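You operate a simulated robot arm through the tools that you are given. There is no shell and no other tool. Be economical: measure what you need, move in short steps, check, and stop when the job is done.

Carry out the task below with a simulated two-armed robot. There is one attempt and no reset: what you move stays moved.

Task
Stop plying and finish the red bobbin's head end in single yarn.
Fine: plying lever open, teal cone off the spare peg on to the felt mat, nut till GOOD; crank till all tabs show green. Set down upright: teal cone.

Only the result counts: the job must be done as asked and must still hold three seconds after the hand-in. Knocking over, shifting, dropping, spilling or breaking anything else fails it.

Robot
Two 7-joint arms with fingered hands on one trunk, on a carriage that runs on a rail from [0.003, 1.683] to [0, -0.197] (x, y) and turns from -3.805 to 1.99 rad about z. Base frame: it is fixed where the carriage stands at the start and does not move with it; the origin is on the floor, on the carriage's upright axis, x ahead of it, y to its left, z up. Readings come in m, rad, newtons and seconds.
The left shoulder is at the start at [0.07, 0.188, 1.248], the right one opposite. Places, roughly: ball winder clip [0.5, -0.9, 0.8]; bobbin drawer [0.4, 0, 0.6]; felt mat [0.4, -0.3, 0.8]; fittings drawer [0.4, -0.8, 0.6]; meter reset key [0.6, -0.3, 0.8]; plying lever [0.6, 0, 0.8]; red-tip cone [0.25, 4.25, 0.75]; spare peg [0.7, 0, 0.8]; swift foot [0.6, -0.6, 0.8]; swift lever [0.5, -0.6, 0.8]; swift wing nut [0.5, -0.5, 0.8]; tailstock [0.4, -0.1, 0.8]; winder yarn clip [0.6, 0, 0.8]; yarn guide [0.4, 0, 0.8]; yellow-tip cone [0.5, 4.25, 0.75]. Payload 4 kg a hand.
The tool frame of a hand sits at the grasp point between the pads (the TCP): z along the fingers, y along the line on which they close. The tips reach 0.026 m beyond it. Largest opening 0.132 m; the body of the gripper starts 0.073 m behind the TCP. The gripper is a hand of 4 fingers: y runs from the thumb to the fingers, the wrist lies at [0, 0, -0.224] in the tool frame, and closing takes about 1.5 s.
Orientation is that of the tool frame in the base frame, as a unit quaternion [w, x, y, z]. With the fingers straight down and closing along the base's y, the tool's x points along the base's -x, its y along +y and its z along -z.

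Tools
- The arms move only by the tool jog_arm. It takes "left_motion", "right_motion" or both (then of equal length, played together; a hand with none holds still); each is one flat list of numbers, 7 for each row, row after row: the turn, a rotation vector about the tool's x, y, z in rad, then the shift along the tool's x, y, z in m, then the gripper command, from -1 (shut) to 1 (fully open), values between in proportion. In form: [ax, ay, az, dx, dy, dz, gripper, ax, ay, az, dx, dy, dz, gripper, ...]. A call has 1 to 20 rows; each row shifts and turns the commanded pose from where the row before left it, along the tool's axes as they then stand. Each row takes 0.2 s and may step no farther than 0.05 m and 0.15 rad from the row before; otherwise, or with a gripper value out of range, the whole call is refused. A pose out of reach is approached as far as the arm can. The call stops where the force on the tool passes 40 N (or 10 N more than at its start, if that is more) or the arm is blocked; 0.2 s more then pass. The fingers move at their own pace (about 0.072 m/s each) and stop on an object; they squeeze with about 23 N. The grip force told is the motor's: it shows also when the fingers shut on nothing. Time passes only in rows, and 0.2 s behind the last, so rows that do not move let the fingers close. It gives the time, the measured TCP pose, the force on the tool (base axes), the opening and the grip force at its end, in the units of the frame above (readings bear some noise), with the torque about the TCP (base axes, N m) and any sound that the robot's microphone picked up.
- Cameras (640 x 400 px; columns grow to the right, rows downward): "scene" is now at [0.1139, -0.0141, 1.4578]; the picture's right is [-0.12, -0.99, 0.00], its down [-0.79, 0.10, -0.60] and it looks along [0.59, -0.07, -0.80] (base axes); focal length 214 px, centre (320, 200). "left" rides on the left gripper at [-0.073, 0.006, -0.094] in its tool frame; the picture's right is [-0.08, -1.00, 0.00], its down [0.79, -0.06, -0.62] and it looks along [0.61, -0.05, 0.79] (tool axes); focal length 230 px, centre (320, 200). "right" rides on the right gripper at [0.073, 0.006, -0.094] in its tool frame; the picture's right is [-0.08, 1.00, 0.00], its down [-0.78, -0.06, -0.62] and it looks along [-0.61, -0.05, 0.79] (tool axes); focal length 230 px, centre (320, 200). There is no depth. A picture from a camera that has moved, and an enlarged one, comes with that camera's place and axes in the base frame and with its lens. The place of the scene camera against the robot may be out by one fixed shift of up to 0.018 m in any direction.
- get_image(camera): a new picture of that camera. The clock stands still meanwhile.
- slide_trunk(by): slides the trunk up (or, below 0, down) by that many m; the arms and the scene camera ride with it, the base frame stays. It gives what a move gives, with no picture.
- base_move(legs): drives the robot by 1 to 6 legs, each [ahead, left, turn to the left] in m, m and rad, along the robot's own axes; the way and the turn of a leg run together, so that a leg with both is an arc; at most 1.5 m and 3.142 rad a leg. The arms and the cameras ride along, it lands a little off, and it stops where it bumps. It keeps to its track: a leg is cut to what the track allows. It gives what a move gives.
- hand_shape(shape, hand): the hand has 4 fingers and takes this shape, open, in about a second: jaw (thumb against the fingers, like two jaws); tri (thumb and two fingers); tip (a fingertip pinch); poke (one finger out to press); point (the index stretched); flat (the hand flat); cup (the hand cupped); fist (a fist). The gripper value then closes the fingers along that shape, each until it touches; the sizes above hold for jaw. It gives what a move gives, with no picture.
- aim_head(pan, tilt): turns the head with the scene camera to pan (to the left, within 1.501 rad either way) and tilt (down, from -0.506 to 1.204), counted from straight ahead of the robot. It gives what a move gives.
- enlarge(camera, box): a new picture of the part [left, top, right, bottom] of that camera's present view, enlarged. The clock stands still meanwhile.
- close_job(): hands the job in; it is judged then, once.

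Go step by step. Nothing tells you exact positions but the pictures and the camera data: compare them with the known pose of the tool, close in by small moves and look again before you grip or let go. The budget is 120 turns and 100 pictures, counting those below and the enlarged ones. Unless the task says otherwise, let go and move clear before handing in.

The tools are called after "Request:" by a JSON object that holds its "name" and its "arguments". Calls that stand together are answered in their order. jog_arm: Moves the arms, as the interface text tells. Its arguments: {"type":"object","properties":{"left_motion":{"type":"array","items":{"type":"number"}},"right_motion":{"type":"array","items":{"type":"number"}}},"required":[]} The other tools are called the same way: slide_trunk (by) slides the trunk up or down; hand_shape (shape, hand) gives the hand a shape; base_move (legs) drives the base; aim_head (pan, tilt) turns the head that bears the scene camera; get_image (camera) takes a picture; enlarge (camera, box) takes an enlarged picture of a part of a camera's view; close_job () hands the job in.

At the start:

```text
t: 0.0
left_eef_pos: [0.6244, 0.2954, 1.2393]
left_tcp_rot: [0.0, -0.001, 1.0, 0.0]
left_contact_force: [-0.7, 0.4, -0.3]
left_wrist_torque: [0.05, -0.01, -0.01]
left_grip_width: 0.1318
left_finger_force: 0.1
left_shape: jaw
right_eef_pos: [0.5213, -0.1977, 1.2214]
right_tcp_rot: [-0.001, -0.001, 1.0, 0.0]
right_contact_force: [0.9, 0.8, 0.0]
right_wrist_torque: [-0.02, 0.01, 0.01]
right_grip_width: 0.1318
right_finger_force: 0.0
right_shape: jaw
trunk travel left (down, up): [-0.725, 0.215]
robot x, y, heading: [0.0005, 0.0052, -0.002]
head pan, tilt: [-0.12, 0.929]
```

scene: 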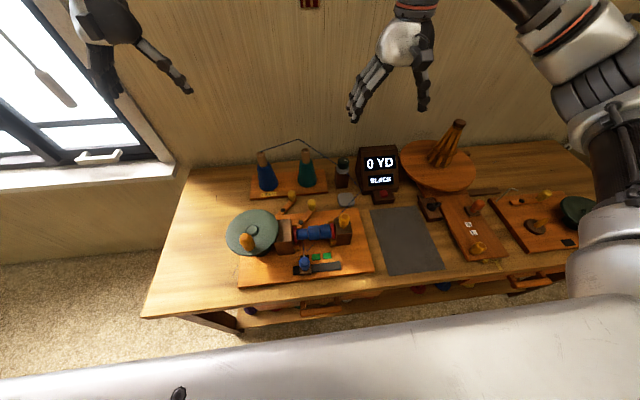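
right: 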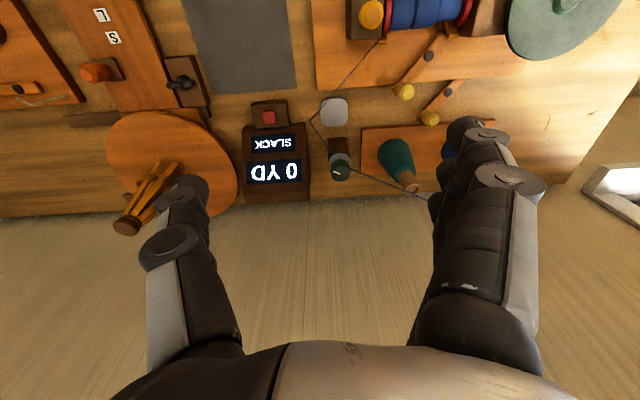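
left: 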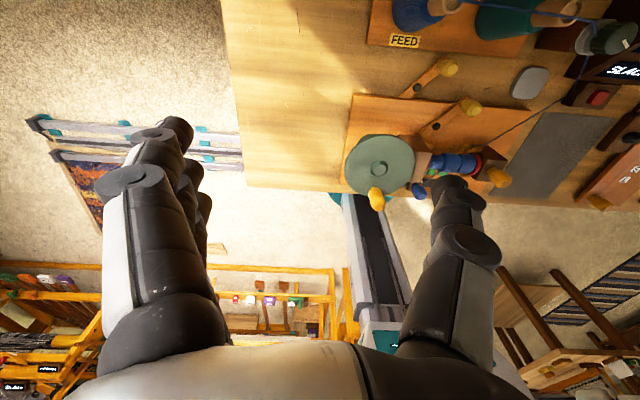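

I see the bench with winder, cones, meter, and mat. I'll look closer at the winder and the peg area first.

Request:
{"name": "enlarge", "arguments": {"camera": "scene", "box": [220, 130, 380, 230]}}

Request:
{"name": "enlarge", "arguments": {"camera": "scene", "box": [220, 190, 380, 290]}}

Request:
{"name": "enlarge", "arguments": {"camera": "right", "box": [300, 0, 620, 200]}}

```text
4.00 times, centred on (300, 180) of scene
camera zoom: at [0.1139, -0.0141, 1.4578], right [-0.12, -0.99, 0.0], down [-0.79, 0.1, -0.6], along [0.59, -0.07, -0.8], focal length 858 px, centre (400, 280)
```

zoom: 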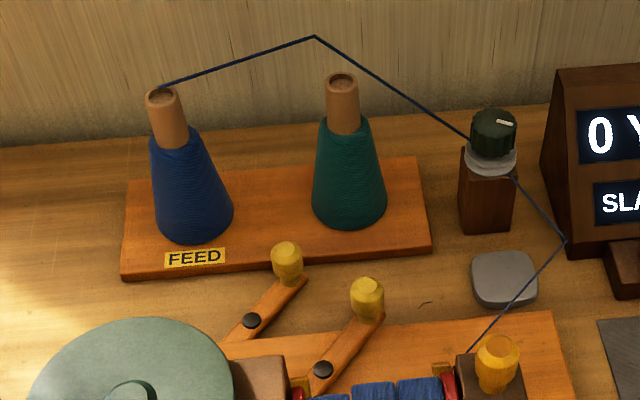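

```text
4.00 times, centred on (300, 240) of scene
camera zoom: at [0.1139, -0.0141, 1.4578], right [-0.12, -0.99, 0.0], down [-0.79, 0.1, -0.6], along [0.59, -0.07, -0.8], focal length 858 px, centre (400, 40)
```

zoom: 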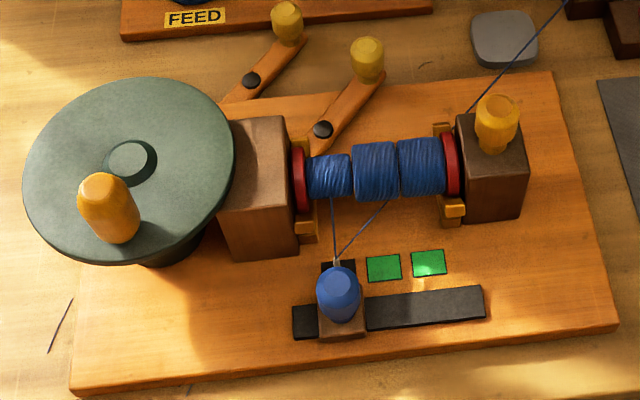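

```text
2.00 times, centred on (460, 100) of right
camera zoom: at [0.4496, -0.193, 1.3158], right [0.08, 1.0, 0.0], down [0.78, -0.06, 0.62], along [0.61, -0.05, -0.79], focal length 460 px, centre (40, 400)
```

zoom: 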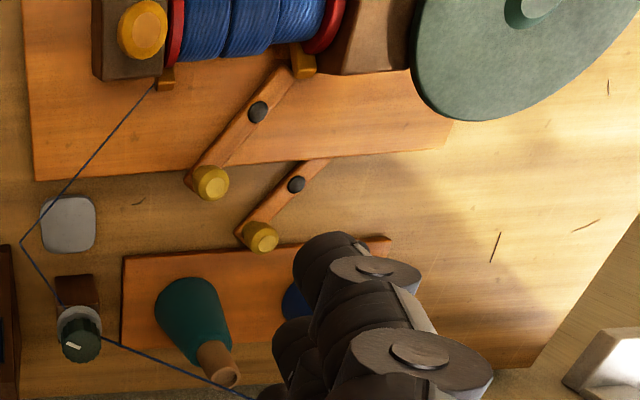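

Positions come out roughly: teal cone at (0.72,-0.035), lever knobs at (0.64,0.03) and (0.58,-0.04). I need to tell which lever is the plying lever, so I zoom further.

Request:
{"name": "enlarge", "arguments": {"camera": "scene", "box": [265, 185, 329, 225]}}

Request:
{"name": "enlarge", "arguments": {"camera": "scene", "box": [328, 145, 408, 195]}}

Request:
{"name": "enlarge", "arguments": {"camera": "left", "box": [340, 20, 580, 170]}}

```text
10.00 times, centred on (297, 205) of scene
camera zoom: at [0.1139, -0.0141, 1.4578], right [-0.12, -0.99, 0.0], down [-0.79, 0.1, -0.6], along [0.59, -0.07, -0.8], focal length 2145 px, centre (550, 150)
```

zoom: 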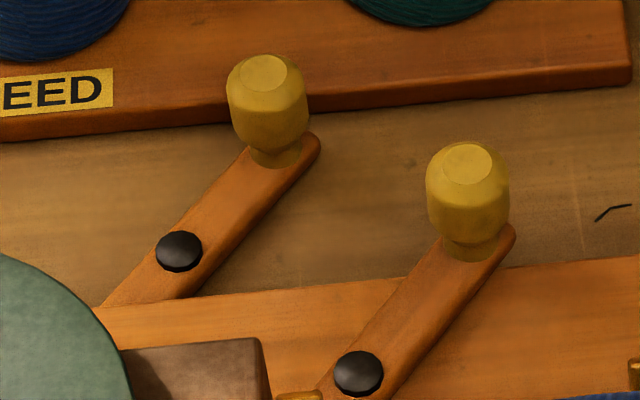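

```text
8.00 times, centred on (368, 170) of scene
camera zoom: at [0.1139, -0.0141, 1.4578], right [-0.12, -0.99, 0.0], down [-0.79, 0.1, -0.6], along [0.59, -0.07, -0.8], focal length 1716 px, centre (-64, 440)
```

zoom: 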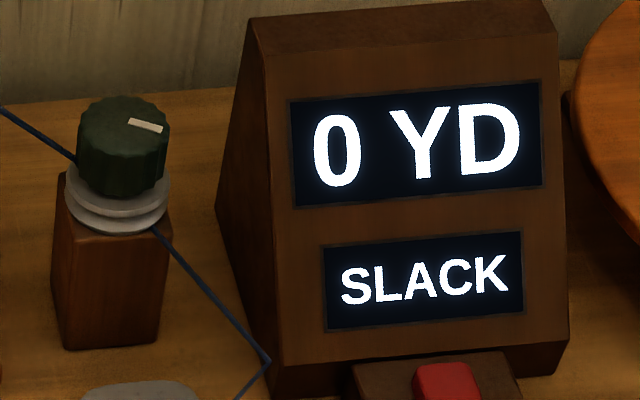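

```text
2.67 times, centred on (460, 95) of left
camera zoom: at [0.6958, 0.3021, 1.3331], right [0.08, -1.0, 0.0], down [-0.78, -0.06, 0.62], along [-0.61, -0.05, -0.79], focal length 614 px, centre (-53, 480)
```

zoom: 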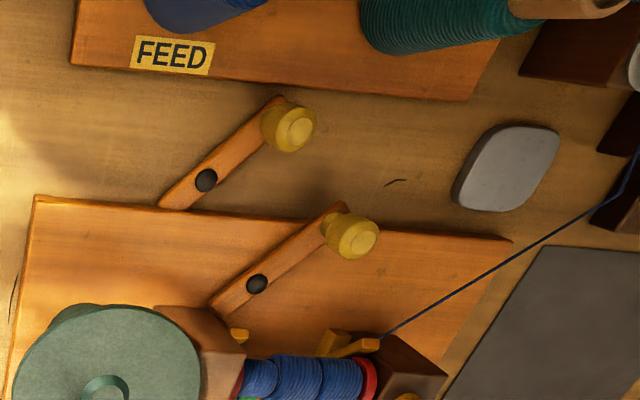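

Two similar levers; I look at the ball winder's clip and at the winder from other angles to tell the clip from the plying lever.

Request:
{"name": "enlarge", "arguments": {"camera": "scene", "box": [410, 170, 600, 270]}}

Request:
{"name": "enlarge", "arguments": {"camera": "scene", "box": [285, 210, 365, 260]}}

```text
3.37 times, centred on (505, 220) of scene
camera zoom: at [0.1139, -0.0141, 1.4578], right [-0.12, -0.99, 0.0], down [-0.79, 0.1, -0.6], along [0.59, -0.07, -0.8], focal length 722 px, centre (-303, 133)
```

zoom: 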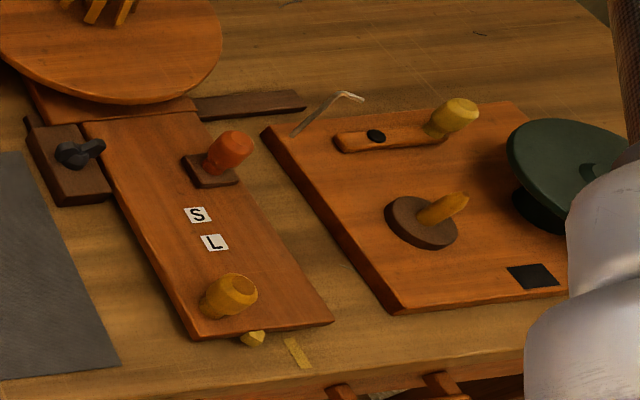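

```text
8.00 times, centred on (325, 235) of scene
camera zoom: at [0.1139, -0.0141, 1.4578], right [-0.12, -0.99, 0.0], down [-0.79, 0.1, -0.6], along [0.59, -0.07, -0.8], focal length 1716 px, centre (280, -80)
```

zoom: 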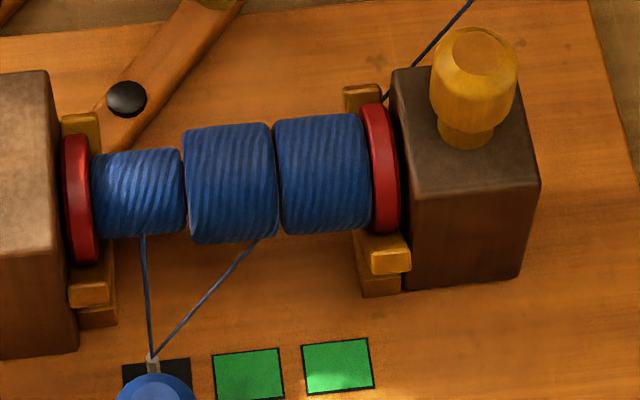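

The ball winder's clip looks like the lever mounted on the winder board, so I take the left lever (off the board, beside the feed board) as the plying lever, knob near (0.637,0.033). I give the right hand a pinch shape and move it above that knob to look.

Request:
{"name": "hand_shape", "arguments": {"hand": "right", "shape": "tip"}}

Request:
{"name": "jog_arm", "arguments": {"right_motion": [0, 0, 0, -0.0114, 0.033, 0.0286, 0, 0, 0, 0, -0.0114, 0.033, 0.0286, 0, 0, 0, 0, -0.0114, 0.033, 0.0286, 0, 0, 0, 0, -0.0114, 0.033, 0.0286, 0, 0, 0, 0, -0.0114, 0.033, 0.0286, 0, 0, 0, 0, -0.0114, 0.033, 0.0286, 0, 0, 0, 0, -0.0114, 0.033, 0.0286, 0, 0, 0, 0, 0, 0, 0, 0]}}

Request:
{"name": "get_image", "arguments": {"camera": "right"}}

Request:
{"name": "get_image", "arguments": {"camera": "scene"}}

```text
t: 0.9
left_eef_pos: [0.6238, 0.2957, 1.2392]
left_tcp_rot: [0.0, -0.001, 1.0, 0.0]
left_contact_force: [0.3, 0.5, -0.3]
left_wrist_torque: [-0.01, 0.02, 0.02]
left_grip_width: 0.1316
left_finger_force: 0.0
left_shape: jaw
right_eef_pos: [0.5217, -0.1987, 1.2224]
right_tcp_rot: [0.0, 0.0, 1.0, 0.0]
right_contact_force: [-0.2, 0.1, 0.4]
right_wrist_torque: [-0.01, 0.02, 0.01]
right_grip_width: 0.1317
right_finger_force: 0.0
right_shape: tip
trunk travel left (down, up): [-0.725, 0.215]
robot x, y, heading: [-0.0001, 0.0021, -0.005]
head pan, tilt: [-0.12, 0.929]
```

```text
t: 2.7
left_eef_pos: [0.6231, 0.295, 1.238]
left_tcp_rot: [0.0, -0.001, 1.0, 0.0]
left_contact_force: [0.1, -0.5, -0.4]
left_wrist_torque: [0.03, -0.02, -0.01]
left_grip_width: 0.1319
left_finger_force: 0.0
left_shape: jaw
right_eef_pos: [0.6015, 0.0333, 1.0221]
right_tcp_rot: [0.0, 0.0, 1.0, 0.001]
right_contact_force: [-0.3, 0.4, 0.9]
right_wrist_torque: [0.01, 0.0, 0.01]
right_grip_width: 0.0667
right_finger_force: 0.1
right_shape: tip
trunk travel left (down, up): [-0.725, 0.215]
robot x, y, heading: [0.004, -0.002, 0.004]
head pan, tilt: [-0.12, 0.929]
```

```text
88 pictures are left
camera right: at [0.5294, 0.0382, 1.116], right [0.08, 1.0, 0.0], down [0.78, -0.06, 0.62], along [0.62, -0.05, -0.79], focal length 230 px, centre (320, 200)
```

right: 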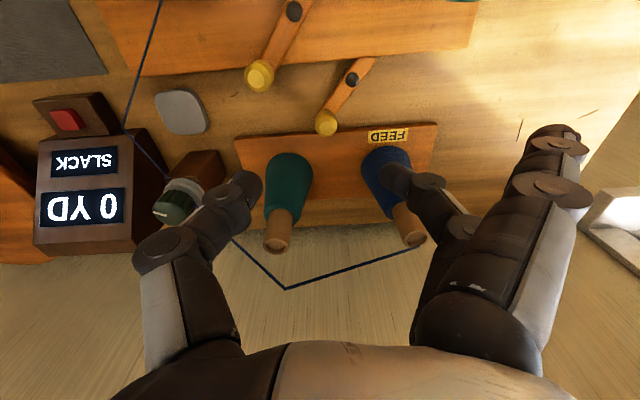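

```text
87 pictures are left
camera scene: at [0.1133, -0.0153, 1.4579], right [-0.12, -0.99, 0.0], down [-0.79, 0.1, -0.6], along [0.6, -0.07, -0.8], focal length 214 px, centre (320, 200)
```

scene: 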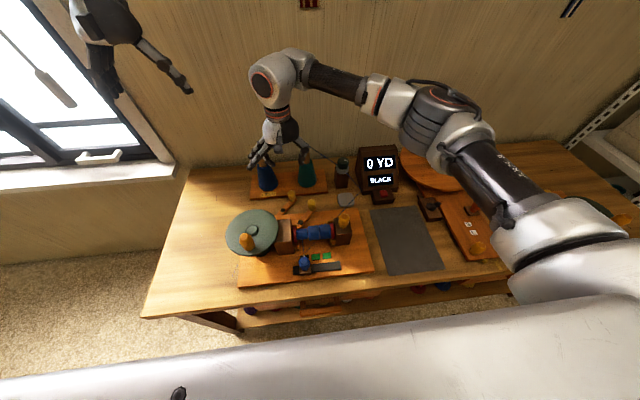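

The plying lever's knob comes out at about (0.640,0.036,0.805) from the wrist camera too. I lower the right hand to just above it and check.

Request:
{"name": "jog_arm", "arguments": {"right_motion": [0, 0, 0, -0.0096, 0.0007, 0.04, 0, 0, 0, 0, -0.0096, 0.0007, 0.04, 0, 0, 0, 0, -0.0096, 0.0007, 0.04, 0, 0, 0, 0, -0.0096, 0.0007, 0.04, 0, 0, 0, 0, 0, 0, 0, 0]}}

Request:
{"name": "get_image", "arguments": {"camera": "right"}}

Request:
{"name": "enlarge", "arguments": {"camera": "scene", "box": [220, 130, 380, 230]}}

```text
t: 3.9
left_eef_pos: [0.6243, 0.2959, 1.2395]
left_tcp_rot: [0.0, 0.0, 1.0, 0.0]
left_contact_force: [-0.2, 0.7, 0.1]
left_wrist_torque: [-0.02, 0.0, -0.02]
left_grip_width: 0.1318
left_finger_force: 0.0
left_shape: jaw
right_eef_pos: [0.6409, 0.0365, 0.8611]
right_tcp_rot: [0.0, 0.0, 1.0, 0.0]
right_contact_force: [-0.5, 0.5, -0.2]
right_wrist_torque: [0.01, -0.01, -0.02]
right_grip_width: 0.0667
right_finger_force: 0.1
right_shape: tip
trunk travel left (down, up): [-0.725, 0.215]
robot x, y, heading: [0.0024, 0.0036, -0.003]
head pan, tilt: [-0.12, 0.929]
```

```text
86 pictures are left
camera right: at [0.5675, 0.0412, 0.9557], right [0.08, 1.0, 0.0], down [0.78, -0.06, 0.62], along [0.62, -0.05, -0.79], focal length 230 px, centre (320, 200)
```

right: 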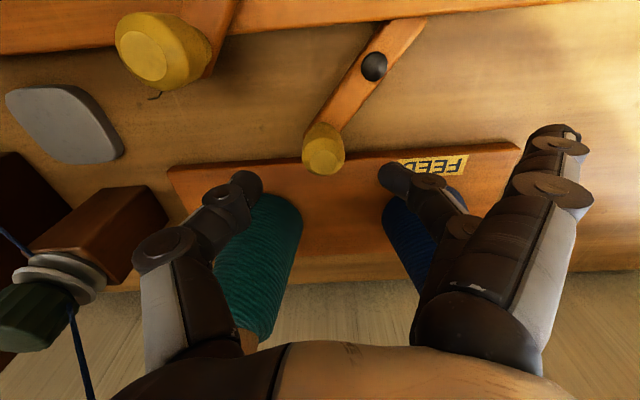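

```text
4.00 times, centred on (300, 180) of scene
camera zoom: at [0.1132, -0.0146, 1.4579], right [-0.12, -0.99, 0.0], down [-0.79, 0.1, -0.6], along [0.6, -0.07, -0.8], focal length 858 px, centre (400, 280)
```

zoom: 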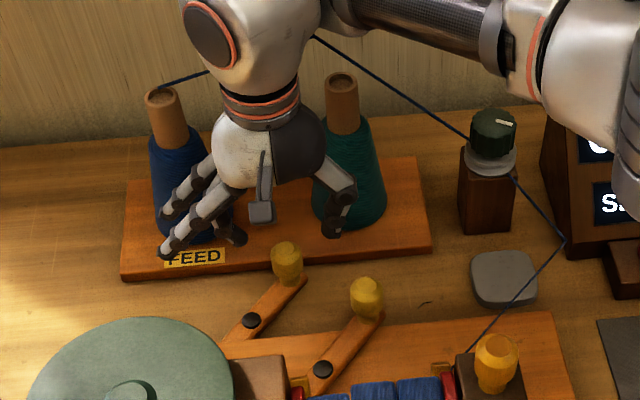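

The knob is centred between thumb and finger. I lower 0.05 m and close the pinch on it.

Request:
{"name": "jog_arm", "arguments": {"right_motion": [0, 0, 0, -0.001, 0, 0.025, 0, 0, 0, 0, -0.001, 0, 0.025, 0, 0, 0, 0, 0, 0, 0, -1, 0, 0, 0, 0, 0, 0, -1, 0, 0, 0, 0, 0, 0, -1, 0, 0, 0, 0, 0, 0, -1, 0, 0, 0, 0, 0, 0, -1]}}

Request:
{"name": "get_image", "arguments": {"camera": "right"}}

```text
t: 5.5
left_eef_pos: [0.6226, 0.2964, 1.2373]
left_tcp_rot: [0.0, 0.0, 1.0, 0.0]
left_contact_force: [-0.1, -0.1, -0.1]
left_wrist_torque: [-0.02, 0.04, 0.0]
left_grip_width: 0.1321
left_finger_force: 0.1
left_shape: jaw
right_eef_pos: [0.6439, 0.0353, 0.8116]
right_tcp_rot: [0.0, 0.001, 1.0, 0.0]
right_contact_force: [-0.1, -0.2, -2.8]
right_wrist_torque: [0.02, 0.01, 0.0]
right_grip_width: 0.0227
right_finger_force: 22.7
right_shape: tip
trunk travel left (down, up): [-0.725, 0.215]
robot x, y, heading: [0.0018, 0.0001, -0.002]
head pan, tilt: [-0.12, 0.929]
```

```text
84 pictures are left
camera right: at [0.5708, 0.0409, 0.9056], right [0.08, 1.0, 0.0], down [0.79, -0.06, 0.62], along [0.61, -0.05, -0.79], focal length 230 px, centre (320, 200)
```

right: 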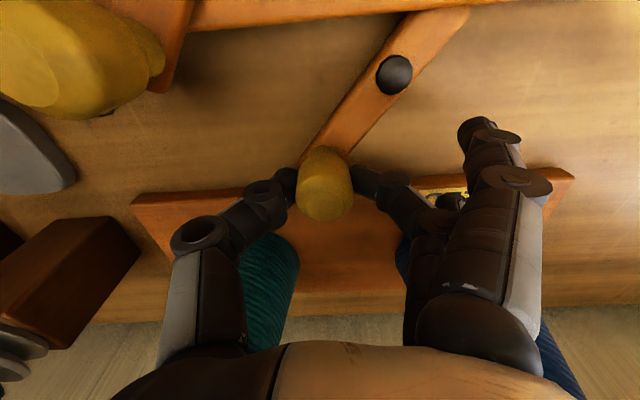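

The knob is gripped (0.023 m). I try swinging the lever clockwise (toward the robot and right) around its pivot near (0.596,0.078), a short step, watching the force.

Request:
{"name": "jog_arm", "arguments": {"right_motion": [0, 0, 0, 0.0069, -0.0067, 0, -1, 0, 0, 0, 0.0078, -0.0055, 0, -1, 0, 0, 0, 0, 0, 0, -1]}}

```text
t: 6.3
left_eef_pos: [0.6259, 0.2966, 1.237]
left_tcp_rot: [0.0, -0.001, 1.0, 0.0]
left_contact_force: [0.1, -0.5, -0.2]
left_wrist_torque: [-0.02, -0.01, 0.0]
left_grip_width: 0.1317
left_finger_force: 0.0
left_shape: jaw
right_eef_pos: [0.6296, 0.0207, 0.8115]
right_tcp_rot: [-0.001, 0.001, 1.0, -0.001]
right_contact_force: [10.9, -4.7, 0.7]
right_wrist_torque: [-0.06, -0.18, -0.46]
right_grip_width: 0.0217
right_finger_force: 22.7
right_shape: tip
trunk travel left (down, up): [-0.725, 0.215]
robot x, y, heading: [0.0026, 0.0011, 0.002]
head pan, tilt: [-0.12, 0.929]
```

Request:
{"name": "get_image", "arguments": {"camera": "right"}}

```text
83 pictures are left
camera right: at [0.5567, 0.0278, 0.9052], right [0.08, 1.0, 0.0], down [0.78, -0.06, 0.62], along [0.61, -0.05, -0.79], focal length 230 px, centre (320, 200)
```

right: 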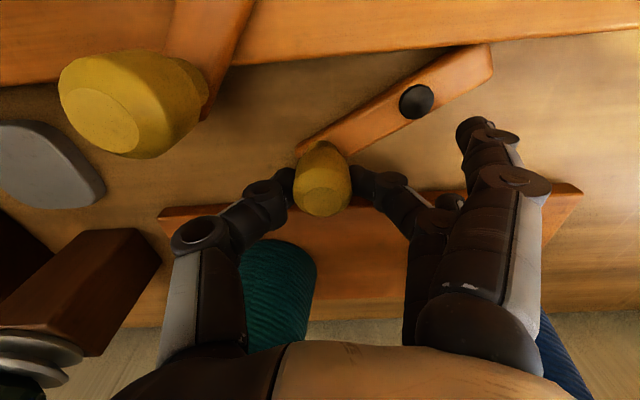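

The lever swings freely this way. I continue around the arc, turning the hand a little so the thumb keeps clear of the other lever's knob.

Request:
{"name": "jog_arm", "arguments": {"right_motion": [0, 0, -0.12, 0.0093, -0.0032, 0, -1, 0, 0, -0.12, 0.0105, -0.0007, 0, -1, 0, 0, 0, 0, 0, 0, -1]}}

Request:
{"name": "get_image", "arguments": {"camera": "right"}}

Request:
{"name": "enlarge", "arguments": {"camera": "scene", "box": [252, 170, 348, 230]}}

```text
t: 7.2
left_eef_pos: [0.6245, 0.2975, 1.2369]
left_tcp_rot: [-0.001, -0.001, 1.0, 0.0]
left_contact_force: [0.5, 0.3, 0.4]
left_wrist_torque: [0.02, 0.02, -0.01]
left_grip_width: 0.1319
left_finger_force: 0.0
left_shape: jaw
right_eef_pos: [0.6142, 0.0203, 0.8133]
right_tcp_rot: [0.006, -0.119, 0.993, 0.001]
right_contact_force: [24.2, 8.0, -9.7]
right_wrist_torque: [0.18, -0.36, -0.02]
right_grip_width: 0.0121
right_finger_force: 23.4
right_shape: tip
trunk travel left (down, up): [-0.725, 0.215]
robot x, y, heading: [-0.0019, -0.0011, 0.003]
head pan, tilt: [-0.12, 0.929]
stopped in row 3 (right hand): the force on the tool passed its limit (the readings are from after the stop); the commanded pose is now the measured one
```

```text
82 pictures are left
camera right: at [0.5415, 0.0069, 0.9058], right [-0.16, 0.99, 0.0], down [0.77, 0.12, 0.63], along [0.62, 0.1, -0.78], focal length 230 px, centre (320, 200)
```

right: 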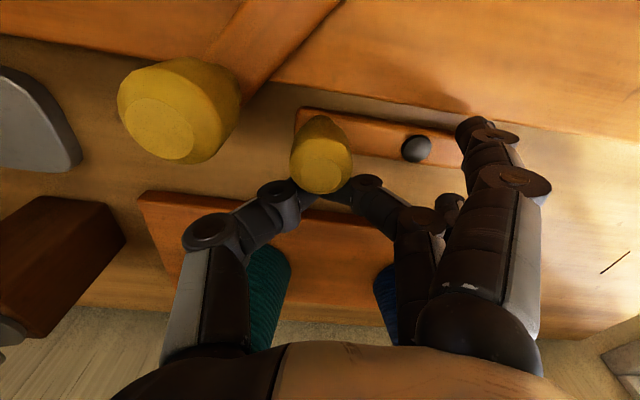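

```text
6.67 times, centred on (300, 200) of scene
camera zoom: at [0.1163, -0.0132, 1.4574], right [-0.12, -0.99, 0.0], down [-0.8, 0.09, -0.6], along [0.59, -0.07, -0.8], focal length 1430 px, centre (453, 200)
```

zoom: 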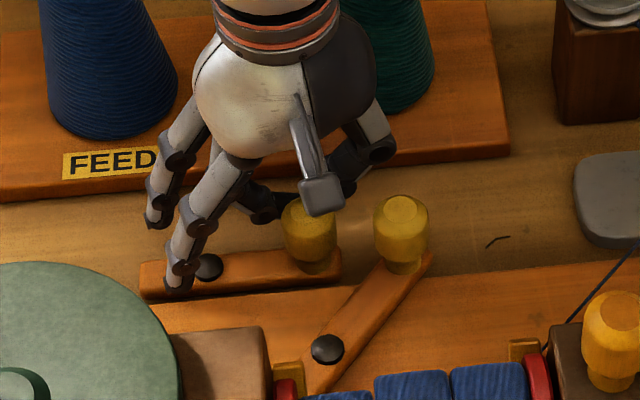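

The lever has swung to about parallel with the board and the pinch slid off to its far side. I check whether that's the end of travel by a small push toward the robot with the shut fingers.

Request:
{"name": "jog_arm", "arguments": {"right_motion": [0, 0, 0, 0.005, 0, 0, -1, 0, 0, 0, 0.005, 0, 0, -1, 0, 0, 0, 0, 0, 0, -1]}}

Request:
{"name": "enlarge", "arguments": {"camera": "scene", "box": [252, 170, 348, 230]}}

```text
t: 7.6
left_eef_pos: [0.6255, 0.298, 1.2378]
left_tcp_rot: [-0.001, -0.001, 1.0, 0.0]
left_contact_force: [-1.4, -0.4, -0.1]
left_wrist_torque: [0.04, -0.03, 0.01]
left_grip_width: 0.1318
left_finger_force: 0.0
left_shape: jaw
right_eef_pos: [0.614, 0.019, 0.8138]
right_tcp_rot: [0.011, -0.12, 0.993, 0.003]
right_contact_force: [27.7, 8.9, -14.9]
right_wrist_torque: [0.14, -0.46, -0.02]
right_grip_width: 0.0119
right_finger_force: 23.0
right_shape: tip
trunk travel left (down, up): [-0.725, 0.215]
robot x, y, heading: [0.0, -0.0037, 0.0]
head pan, tilt: [-0.12, 0.929]
stopped in row 2 (right hand): the force on the tool passed its limit (the readings are from after the stop); the commanded pose is now the measured one
```

```text
6.67 times, centred on (300, 200) of scene
camera zoom: at [0.1169, -0.0128, 1.4574], right [-0.12, -0.99, 0.0], down [-0.8, 0.09, -0.6], along [0.59, -0.07, -0.8], focal length 1430 px, centre (453, 200)
```

zoom: 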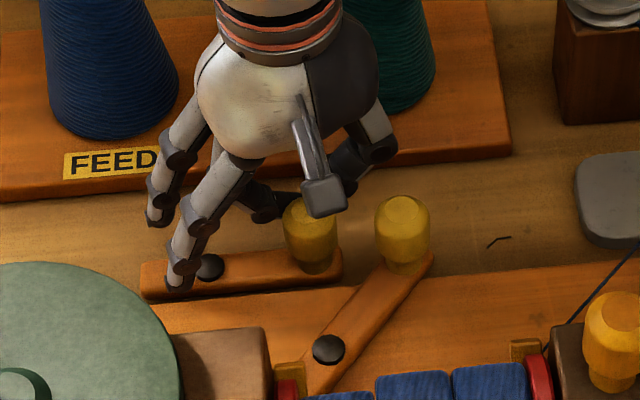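

That's the end stop; the lever is fully swung. I back off, rise, and look at the cone from above with the hand in jaw shape.

Request:
{"name": "jog_arm", "arguments": {"right_motion": [0, 0, 0, -0.01, 0, 0, -0.8, 0, 0, 0, 0, 0, -0.04, -0.8, 0, 0, 0.12, 0, 0, -0.05, -0.8, 0, 0, 0.12, 0, 0, -0.05, -0.8, 0, 0, 0, 0.04, 0, -0.03, -0.5, 0, 0, 0, 0.04, 0, -0.03, 0, 0, 0, 0, 0.04, 0, 0, 0]}}

Request:
{"name": "hand_shape", "arguments": {"hand": "right", "shape": "jaw"}}

Request:
{"name": "get_image", "arguments": {"camera": "right"}}

Request:
{"name": "enlarge", "arguments": {"camera": "scene", "box": [220, 130, 380, 230]}}

```text
t: 9.2
left_eef_pos: [0.6231, 0.2974, 1.2385]
left_tcp_rot: [0.001, -0.001, 1.0, 0.001]
left_contact_force: [-0.5, 0.0, -0.3]
left_wrist_torque: [-0.01, 0.01, 0.0]
left_grip_width: 0.1316
left_finger_force: 0.0
left_shape: jaw
right_eef_pos: [0.4957, 0.0176, 1.0147]
right_tcp_rot: [0.009, 0.001, 1.0, 0.003]
right_contact_force: [0.0, -0.2, 0.3]
right_wrist_torque: [0.0, -0.01, -0.05]
right_grip_width: 0.0653
right_finger_force: 0.0
right_shape: tip
trunk travel left (down, up): [-0.725, 0.215]
robot x, y, heading: [0.0016, 0.0019, -0.0]
head pan, tilt: [-0.12, 0.929]
```

```text
t: 10.1
left_eef_pos: [0.6228, 0.2969, 1.2386]
left_tcp_rot: [0.001, 0.0, 1.0, 0.0]
left_contact_force: [0.0, -0.9, 0.2]
left_wrist_torque: [-0.01, 0.01, -0.02]
left_grip_width: 0.1317
left_finger_force: 0.1
left_shape: jaw
right_eef_pos: [0.4967, 0.0175, 1.0141]
right_tcp_rot: [0.009, 0.001, 1.0, 0.004]
right_contact_force: [0.3, 0.7, 0.5]
right_wrist_torque: [-0.02, 0.0, -0.03]
right_grip_width: 0.1321
right_finger_force: 0.2
right_shape: jaw
trunk travel left (down, up): [-0.725, 0.215]
robot x, y, heading: [0.0031, 0.0016, 0.007]
head pan, tilt: [-0.12, 0.929]
```

```text
79 pictures are left
camera right: at [0.4224, 0.0229, 1.106], right [0.08, 1.0, 0.01], down [0.77, -0.07, 0.63], along [0.63, -0.04, -0.78], focal length 230 px, centre (320, 200)
```

right: 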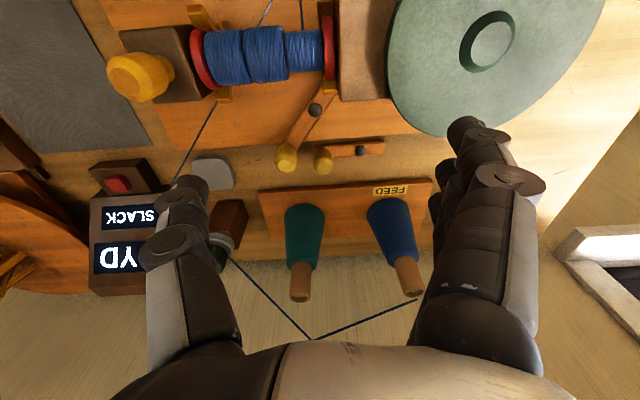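

```text
4.00 times, centred on (300, 180) of scene
camera zoom: at [0.1139, -0.0135, 1.4578], right [-0.12, -0.99, 0.0], down [-0.8, 0.09, -0.6], along [0.59, -0.07, -0.8], focal length 858 px, centre (400, 280)
```

zoom: 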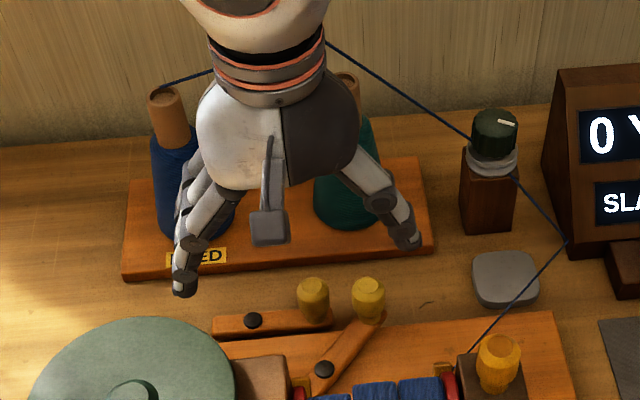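

The plying lever now lies swung open. Next the teal cone: its tube is near (0.718,-0.028), top z≈0.95, with yarn passing just above, so I tilt the right hand 45° to approach from the front below the yarn.

Request:
{"name": "jog_arm", "arguments": {"right_motion": [0, -0.131, 0, 0, 0, 0, 0.3, 0, -0.131, 0, 0, 0, 0, 0.3, 0, -0.131, 0, 0, 0, 0, 0.3, 0, -0.131, 0, 0, 0, 0, 0.3, 0, -0.131, 0, 0, 0, 0, 0.3, 0, -0.131, 0, 0, 0, 0, 0.3, 0, 0, 0, -0.0233, -0.0114, 0.0248, 0.3, 0, 0, 0, -0.0233, -0.0114, 0.0248, 0.3, 0, 0, 0, -0.0233, -0.0114, 0.0248, 0.3, 0, 0, 0, -0.0233, -0.0114, 0.0248, 0.3, 0, 0, 0, 0, 0, 0, 0.3]}}

Request:
{"name": "get_image", "arguments": {"camera": "right"}}

Request:
{"name": "get_image", "arguments": {"camera": "scene"}}

```text
t: 12.5
left_eef_pos: [0.6249, 0.2962, 1.2391]
left_tcp_rot: [0.0, -0.001, 1.0, 0.0]
left_contact_force: [0.4, 0.6, 0.7]
left_wrist_torque: [0.01, -0.02, -0.01]
left_grip_width: 0.132
left_finger_force: 0.1
left_shape: jaw
right_eef_pos: [0.6338, -0.0291, 1.0117]
right_tcp_rot: [0.392, 0.002, 0.92, 0.002]
right_contact_force: [0.0, 0.3, -0.3]
right_wrist_torque: [0.02, 0.01, 0.01]
right_grip_width: 0.0862
right_finger_force: 0.0
right_shape: jaw
trunk travel left (down, up): [-0.725, 0.215]
robot x, y, heading: [-0.0005, 0.0002, 0.004]
head pan, tilt: [-0.12, 0.929]
```

```text
77 pictures are left
camera right: at [0.5153, -0.0212, 1.0243], right [0.05, 1.0, 0.06], down [0.1, -0.07, 0.99], along [0.99, -0.05, -0.1], focal length 230 px, centre (320, 200)
```

right: 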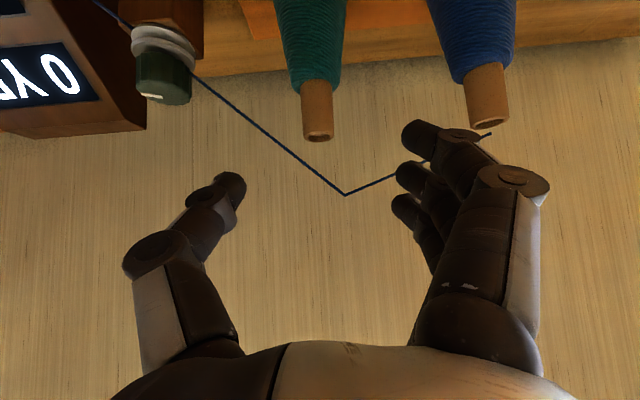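

```text
76 pictures are left
camera scene: at [0.1133, -0.0132, 1.4579], right [-0.12, -0.99, 0.0], down [-0.79, 0.09, -0.6], along [0.6, -0.07, -0.8], focal length 214 px, centre (320, 200)
```

scene: 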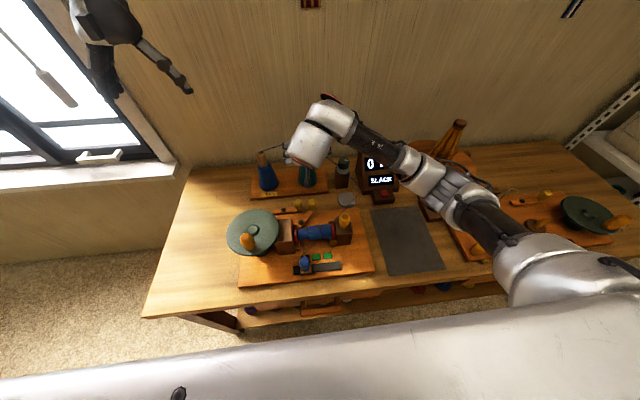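

The tube is straight ahead of the fingers (z 0.907–0.947, y≈-0.028). I advance along the tool axis and close on the tube.

Request:
{"name": "jog_arm", "arguments": {"right_motion": [0, 0, 0, 0.001, 0, 0.0295, 0.3, 0, 0, 0, 0.001, 0, 0.0295, 0.3, 0, 0, 0, 0.001, 0, 0.0295, 0.3, 0, 0, 0, 0.001, 0, 0.0295, 0.3, 0, 0, 0, 0, 0, 0, 0.3]}}

Request:
{"name": "get_image", "arguments": {"camera": "right"}}

```text
t: 13.7
left_eef_pos: [0.623, 0.2968, 1.2391]
left_tcp_rot: [0.0, -0.001, 1.0, 0.0]
left_contact_force: [-0.3, -0.2, -0.4]
left_wrist_torque: [-0.02, 0.0, 0.0]
left_grip_width: 0.1318
left_finger_force: 0.0
left_shape: jaw
right_eef_pos: [0.7145, -0.0256, 0.9282]
right_tcp_rot: [0.391, 0.002, 0.92, 0.003]
right_contact_force: [0.6, 0.5, -0.4]
right_wrist_torque: [0.04, -0.01, 0.0]
right_grip_width: 0.0863
right_finger_force: 0.0
right_shape: jaw
trunk travel left (down, up): [-0.725, 0.215]
robot x, y, heading: [-0.0002, 0.003, 0.0]
head pan, tilt: [-0.12, 0.929]
```

```text
75 pictures are left
camera right: at [0.5971, -0.0207, 0.9403], right [0.05, 1.0, 0.06], down [0.1, -0.07, 0.99], along [0.99, -0.05, -0.1], focal length 230 px, centre (320, 200)
```

right: 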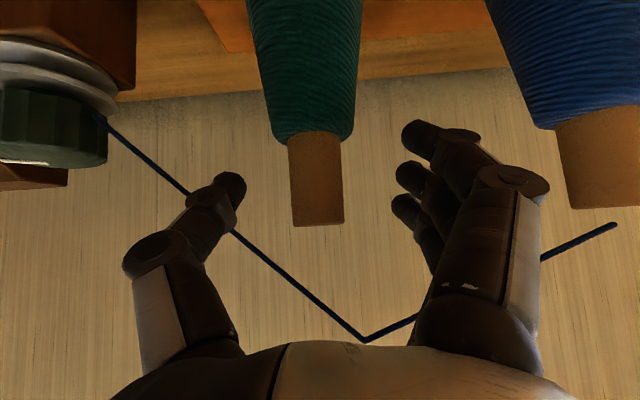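

Request:
{"name": "jog_arm", "arguments": {"right_motion": [0, 0, 0, -0.006, 0, 0.008, 0.3, 0, 0, 0, 0, 0, 0, -0.2, 0, 0, 0, 0, 0, 0, -1, 0, 0, 0, 0, 0, 0, -1, 0, 0, 0, 0, 0, 0, -1, 0, 0, 0, 0, 0, 0, -1, 0, 0, 0, 0, 0, 0, -1, 0, 0, 0, 0, 0, 0, -1]}}

Request:
{"name": "get_image", "arguments": {"camera": "right"}}

```text
t: 15.5
left_eef_pos: [0.6229, 0.2967, 1.2396]
left_tcp_rot: [0.0, -0.001, 1.0, 0.001]
left_contact_force: [-1.1, 0.7, 0.9]
left_wrist_torque: [-0.02, -0.02, 0.02]
left_grip_width: 0.1316
left_finger_force: 0.0
left_shape: jaw
right_eef_pos: [0.7252, -0.0267, 0.9265]
right_tcp_rot: [0.391, 0.002, 0.92, 0.003]
right_contact_force: [0.4, -0.3, 0.2]
right_wrist_torque: [0.11, 0.1, 0.02]
right_grip_width: 0.0176
right_finger_force: 22.5
right_shape: jaw
trunk travel left (down, up): [-0.725, 0.215]
robot x, y, heading: [0.0004, -0.0012, 0.004]
head pan, tilt: [-0.12, 0.929]
```

```text
74 pictures are left
camera right: at [0.6073, -0.0206, 0.9394], right [0.05, 1.0, 0.06], down [0.1, -0.07, 0.99], along [0.99, -0.05, -0.1], focal length 230 px, centre (320, 200)
```

right: 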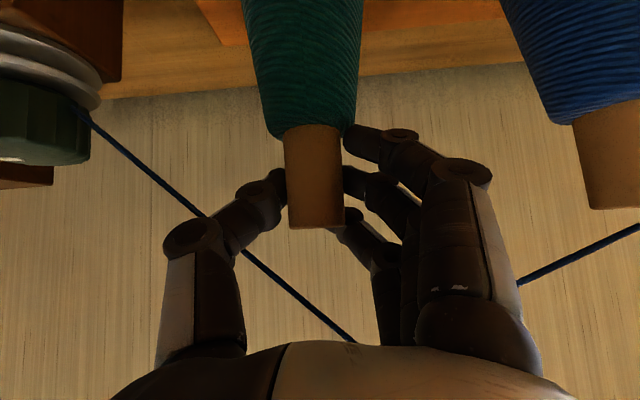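

Fingers touch both sides of the tube. I lift gently 2 cm straight up and check that the cone follows.

Request:
{"name": "jog_arm", "arguments": {"right_motion": [0, 0, 0, -0.0072, 0, -0.007, -1, 0, 0, 0, -0.0072, 0, -0.007, -1, 0, 0, 0, 0, 0, 0, -1]}}

Request:
{"name": "get_image", "arguments": {"camera": "right"}}

Request:
{"name": "enlarge", "arguments": {"camera": "scene", "box": [220, 130, 380, 230]}}

```text
t: 16.3
left_eef_pos: [0.624, 0.2971, 1.238]
left_tcp_rot: [0.0, -0.001, 1.0, -0.001]
left_contact_force: [-1.1, -0.3, -0.7]
left_wrist_torque: [-0.02, 0.02, 0.0]
left_grip_width: 0.132
left_finger_force: 0.1
left_shape: jaw
right_eef_pos: [0.724, -0.026, 0.9459]
right_tcp_rot: [0.391, 0.001, 0.92, 0.004]
right_contact_force: [-0.9, -0.3, -3.8]
right_wrist_torque: [0.03, 0.12, 0.0]
right_grip_width: 0.0174
right_finger_force: 23.0
right_shape: jaw
trunk travel left (down, up): [-0.725, 0.215]
robot x, y, heading: [0.0024, -0.0013, 0.005]
head pan, tilt: [-0.12, 0.929]
```

```text
73 pictures are left
camera right: at [0.6075, -0.0206, 0.959], right [0.06, 1.0, 0.06], down [0.1, -0.07, 0.99], along [0.99, -0.05, -0.1], focal length 230 px, centre (320, 200)
```

right: 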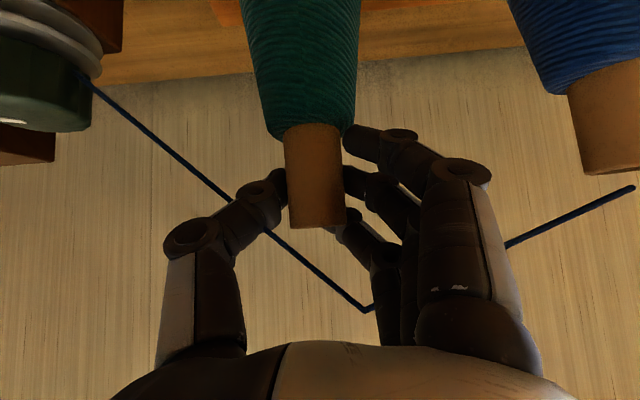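

```text
4.00 times, centred on (300, 180) of scene
camera zoom: at [0.1145, -0.0136, 1.4578], right [-0.12, -0.99, 0.0], down [-0.8, 0.09, -0.6], along [0.59, -0.07, -0.8], focal length 858 px, centre (400, 280)
```

zoom: 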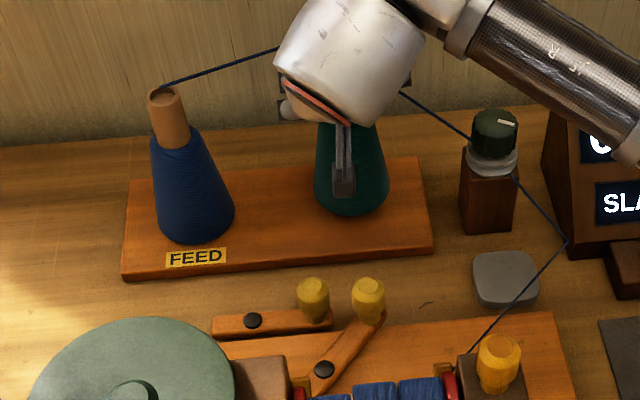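

The cone lifts with the hand. I keep lifting straight up by 8 cm and check whether it clears the peg.

Request:
{"name": "jog_arm", "arguments": {"right_motion": [0, 0, 0, -0.0144, 0, -0.0139, -1, 0, 0, 0, -0.0144, 0, -0.0139, -1, 0, 0, 0, -0.0144, 0, -0.0139, -1, 0, 0, 0, -0.0144, 0, -0.0139, -1, 0, 0, 0, 0, 0, 0, -1]}}

Request:
{"name": "get_image", "arguments": {"camera": "right"}}

Request:
{"name": "enlarge", "arguments": {"camera": "scene", "box": [220, 130, 380, 230]}}

```text
t: 17.5
left_eef_pos: [0.624, 0.2979, 1.2385]
left_tcp_rot: [-0.001, -0.001, 1.0, 0.0]
left_contact_force: [-0.4, -0.4, -0.6]
left_wrist_torque: [-0.01, -0.02, -0.02]
left_grip_width: 0.1318
left_finger_force: 0.1
left_shape: jaw
right_eef_pos: [0.7247, -0.026, 1.027]
right_tcp_rot: [0.391, 0.002, 0.92, 0.004]
right_contact_force: [0.2, -0.5, -3.4]
right_wrist_torque: [0.05, 0.04, 0.0]
right_grip_width: 0.0159
right_finger_force: 22.5
right_shape: jaw
trunk travel left (down, up): [-0.725, 0.215]
robot x, y, heading: [0.003, -0.001, 0.0]
head pan, tilt: [-0.12, 0.929]
```

```text
71 pictures are left
camera right: at [0.6078, -0.0213, 1.0392], right [0.05, 1.0, 0.06], down [0.1, -0.07, 0.99], along [0.99, -0.05, -0.1], focal length 230 px, centre (320, 200)
```

right: 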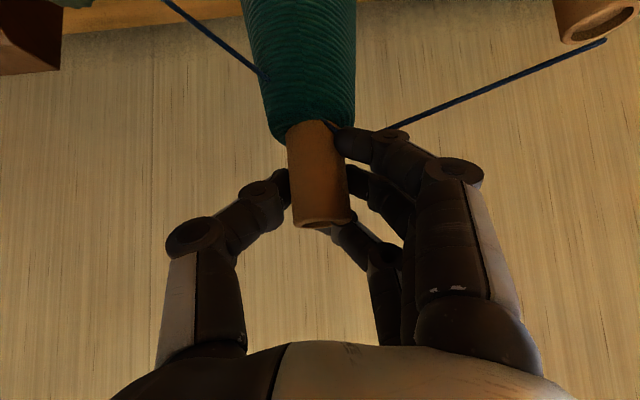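

```text
4.00 times, centred on (300, 180) of scene
camera zoom: at [0.1147, -0.0137, 1.4577], right [-0.12, -0.99, 0.0], down [-0.8, 0.09, -0.6], along [0.59, -0.07, -0.8], focal length 858 px, centre (400, 280)
```

zoom: 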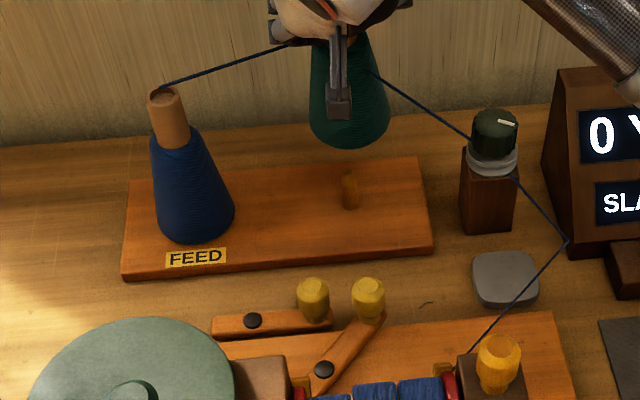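

The cone is clear of its short peg. I raise a bit more, bring it back toward the robot, then right over the mat.

Request:
{"name": "jog_arm", "arguments": {"right_motion": [0, 0, 0, -0.0216, 0, -0.0209, -1, 0, 0, 0, -0.0216, 0, -0.0209, -1, 0, 0, 0, 0.022, 0, -0.0225, -1, 0, 0, 0, 0.022, 0, -0.0225, -1, 0, 0, 0, 0.022, 0, -0.0225, -1, 0, 0, 0, 0.022, 0, -0.0225, -1, 0, 0, 0, 0.022, 0, -0.0225, -1, 0, 0, 0, 0.022, 0, -0.0225, -1, 0, 0, 0, 0.022, 0, -0.0225, -1, 0, 0, 0, 0.022, 0, -0.0225, -1, 0, 0, 0, 0, -0.03, 0, -1, 0, 0, 0, 0, -0.035, 0, -1, 0, 0, 0, 0, -0.035, 0, -1, 0, 0, 0, 0, -0.035, 0, -1, 0, 0, 0, 0, -0.035, 0, -1, 0, 0, 0, 0, -0.035, 0, -1, 0, 0, 0, 0, -0.035, 0, -1, 0, 0, 0, 0, -0.035, 0, -1, 0, 0, 0, 0, -0.03, 0, -1, 0, 0, 0, 0, 0, 0, -1]}}

Request:
{"name": "get_image", "arguments": {"camera": "scene"}}

Request:
{"name": "get_image", "arguments": {"camera": "right"}}

Request:
{"name": "get_image", "arguments": {"camera": "left"}}

```text
t: 21.7
left_eef_pos: [0.6236, 0.2976, 1.2382]
left_tcp_rot: [0.0, 0.0, 1.0, -0.001]
left_contact_force: [0.3, 0.4, -0.3]
left_wrist_torque: [0.0, 0.01, -0.02]
left_grip_width: 0.1319
left_finger_force: 0.0
left_shape: jaw
right_eef_pos: [0.4944, -0.3382, 1.0749]
right_tcp_rot: [0.391, 0.001, 0.92, 0.003]
right_contact_force: [0.5, 0.2, -2.7]
right_wrist_torque: [0.04, 0.08, 0.02]
right_grip_width: 0.0155
right_finger_force: 23.1
right_shape: jaw
right hand out of reach, approached as far as the arm can: row 10
trunk travel left (down, up): [-0.725, 0.215]
robot x, y, heading: [0.0018, 0.0003, -0.002]
head pan, tilt: [-0.12, 0.929]
```

```text
69 pictures are left
camera scene: at [0.1149, -0.0132, 1.4577], right [-0.12, -0.99, 0.0], down [-0.8, 0.09, -0.6], along [0.59, -0.07, -0.8], focal length 214 px, centre (320, 200)
```

scene: 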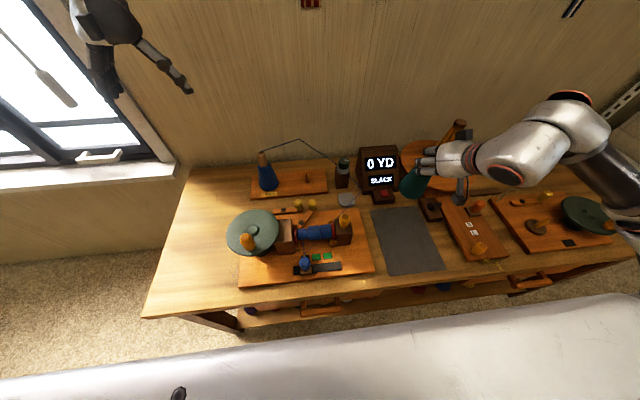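

```text
68 pictures are left
camera right: at [0.3767, -0.3318, 1.0882], right [0.05, 1.0, 0.06], down [0.1, -0.07, 0.99], along [0.99, -0.05, -0.1], focal length 230 px, centre (320, 200)
```

right: 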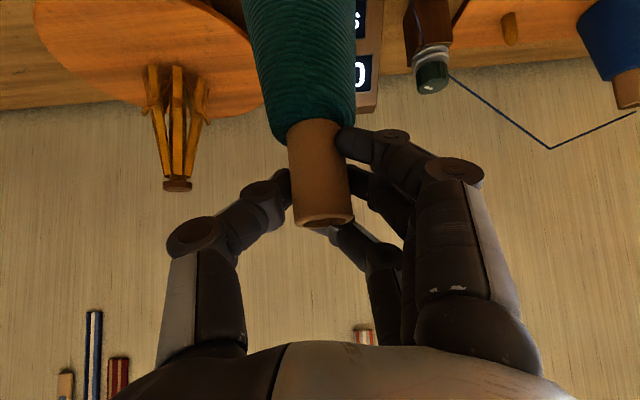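

```text
67 pictures are left
camera left: at [0.6963, 0.3037, 1.3323], right [0.08, -1.0, 0.0], down [-0.78, -0.06, 0.62], along [-0.62, -0.05, -0.79], focal length 230 px, centre (320, 200)
```

left: 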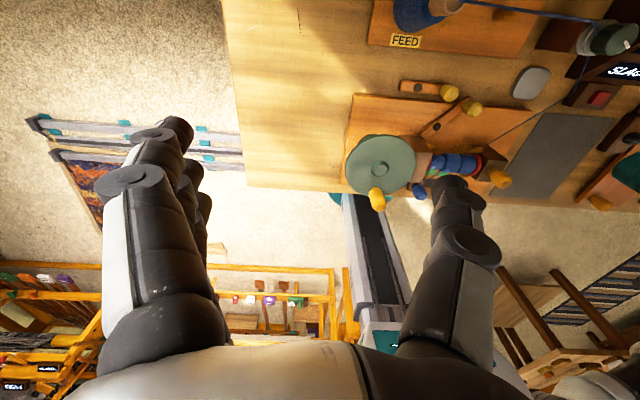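

Request:
{"name": "enlarge", "arguments": {"camera": "scene", "box": [355, 125, 515, 225]}}

Request:
{"name": "enlarge", "arguments": {"camera": "right", "box": [200, 0, 440, 250]}}

```text
4.00 times, centred on (435, 175) of scene
camera zoom: at [0.1149, -0.0132, 1.4577], right [-0.12, -0.99, 0.0], down [-0.8, 0.09, -0.6], along [0.59, -0.07, -0.8], focal length 858 px, centre (-140, 300)
```

zoom: 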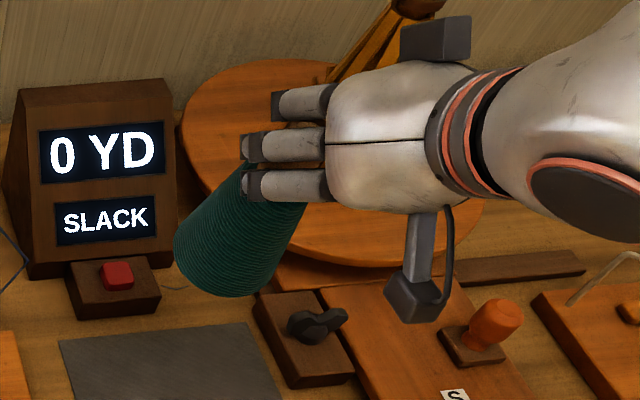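

```text
1.60 times, centred on (320, 125) of right
camera zoom: at [0.3767, -0.3318, 1.0882], right [0.05, 1.0, 0.06], down [0.1, -0.07, 0.99], along [0.99, -0.05, -0.1], focal length 368 px, centre (320, 320)
```

zoom: 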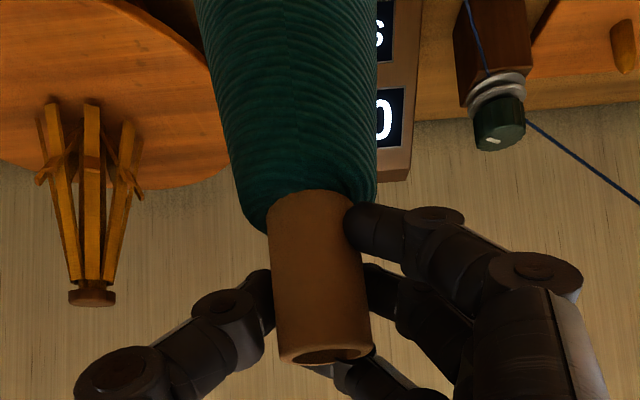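

The cone hangs tilted about 0.2 rad (top toward me). I rotate the hand to set it upright, then look again.

Request:
{"name": "jog_arm", "arguments": {"right_motion": [-0.022, 0.07, 0.015, 0, 0, 0, -1, -0.022, 0.07, 0.015, 0, 0, 0, -1, -0.022, 0.07, 0.015, 0, 0, 0, -1, 0, 0, 0, 0, 0, 0.03, -1, 0, 0, 0, 0, 0, 0.03, -1, 0, 0, 0, 0, 0, 0, -1]}}

Request:
{"name": "enlarge", "arguments": {"camera": "scene", "box": [355, 135, 515, 235]}}

Request:
{"name": "get_image", "arguments": {"camera": "right"}}

```text
t: 23.1
left_eef_pos: [0.6223, 0.2957, 1.2381]
left_tcp_rot: [-0.001, -0.001, 1.0, 0.001]
left_contact_force: [0.2, 0.9, 0.1]
left_wrist_torque: [-0.02, -0.01, -0.01]
left_grip_width: 0.1319
left_finger_force: 0.1
left_shape: jaw
right_eef_pos: [0.5282, -0.3323, 1.0264]
right_tcp_rot: [0.292, 0.01, 0.955, 0.042]
right_contact_force: [0.1, 0.2, -2.5]
right_wrist_torque: [0.01, 0.04, 0.01]
right_grip_width: 0.0151
right_finger_force: 23.1
right_shape: jaw
trunk travel left (down, up): [-0.725, 0.215]
robot x, y, heading: [0.0051, -0.0007, 0.003]
head pan, tilt: [-0.12, 0.929]
```

```text
4.00 times, centred on (435, 185) of scene
camera zoom: at [0.1136, -0.0137, 1.4579], right [-0.12, -0.99, 0.0], down [-0.79, 0.09, -0.6], along [0.6, -0.07, -0.8], focal length 858 px, centre (-140, 260)
```

zoom: 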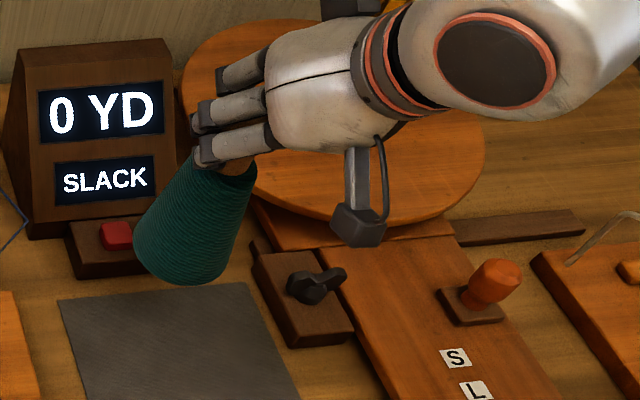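

```text
63 pictures are left
camera right: at [0.415, -0.3306, 1.0632], right [0.06, 0.99, 0.13], down [0.31, -0.14, 0.94], along [0.95, -0.01, -0.31], focal length 230 px, centre (320, 200)
```

right: 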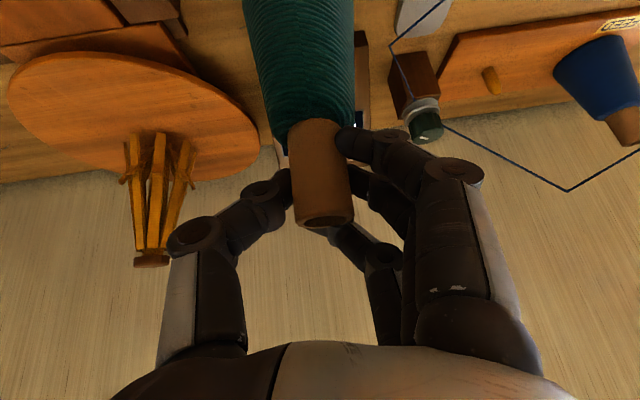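

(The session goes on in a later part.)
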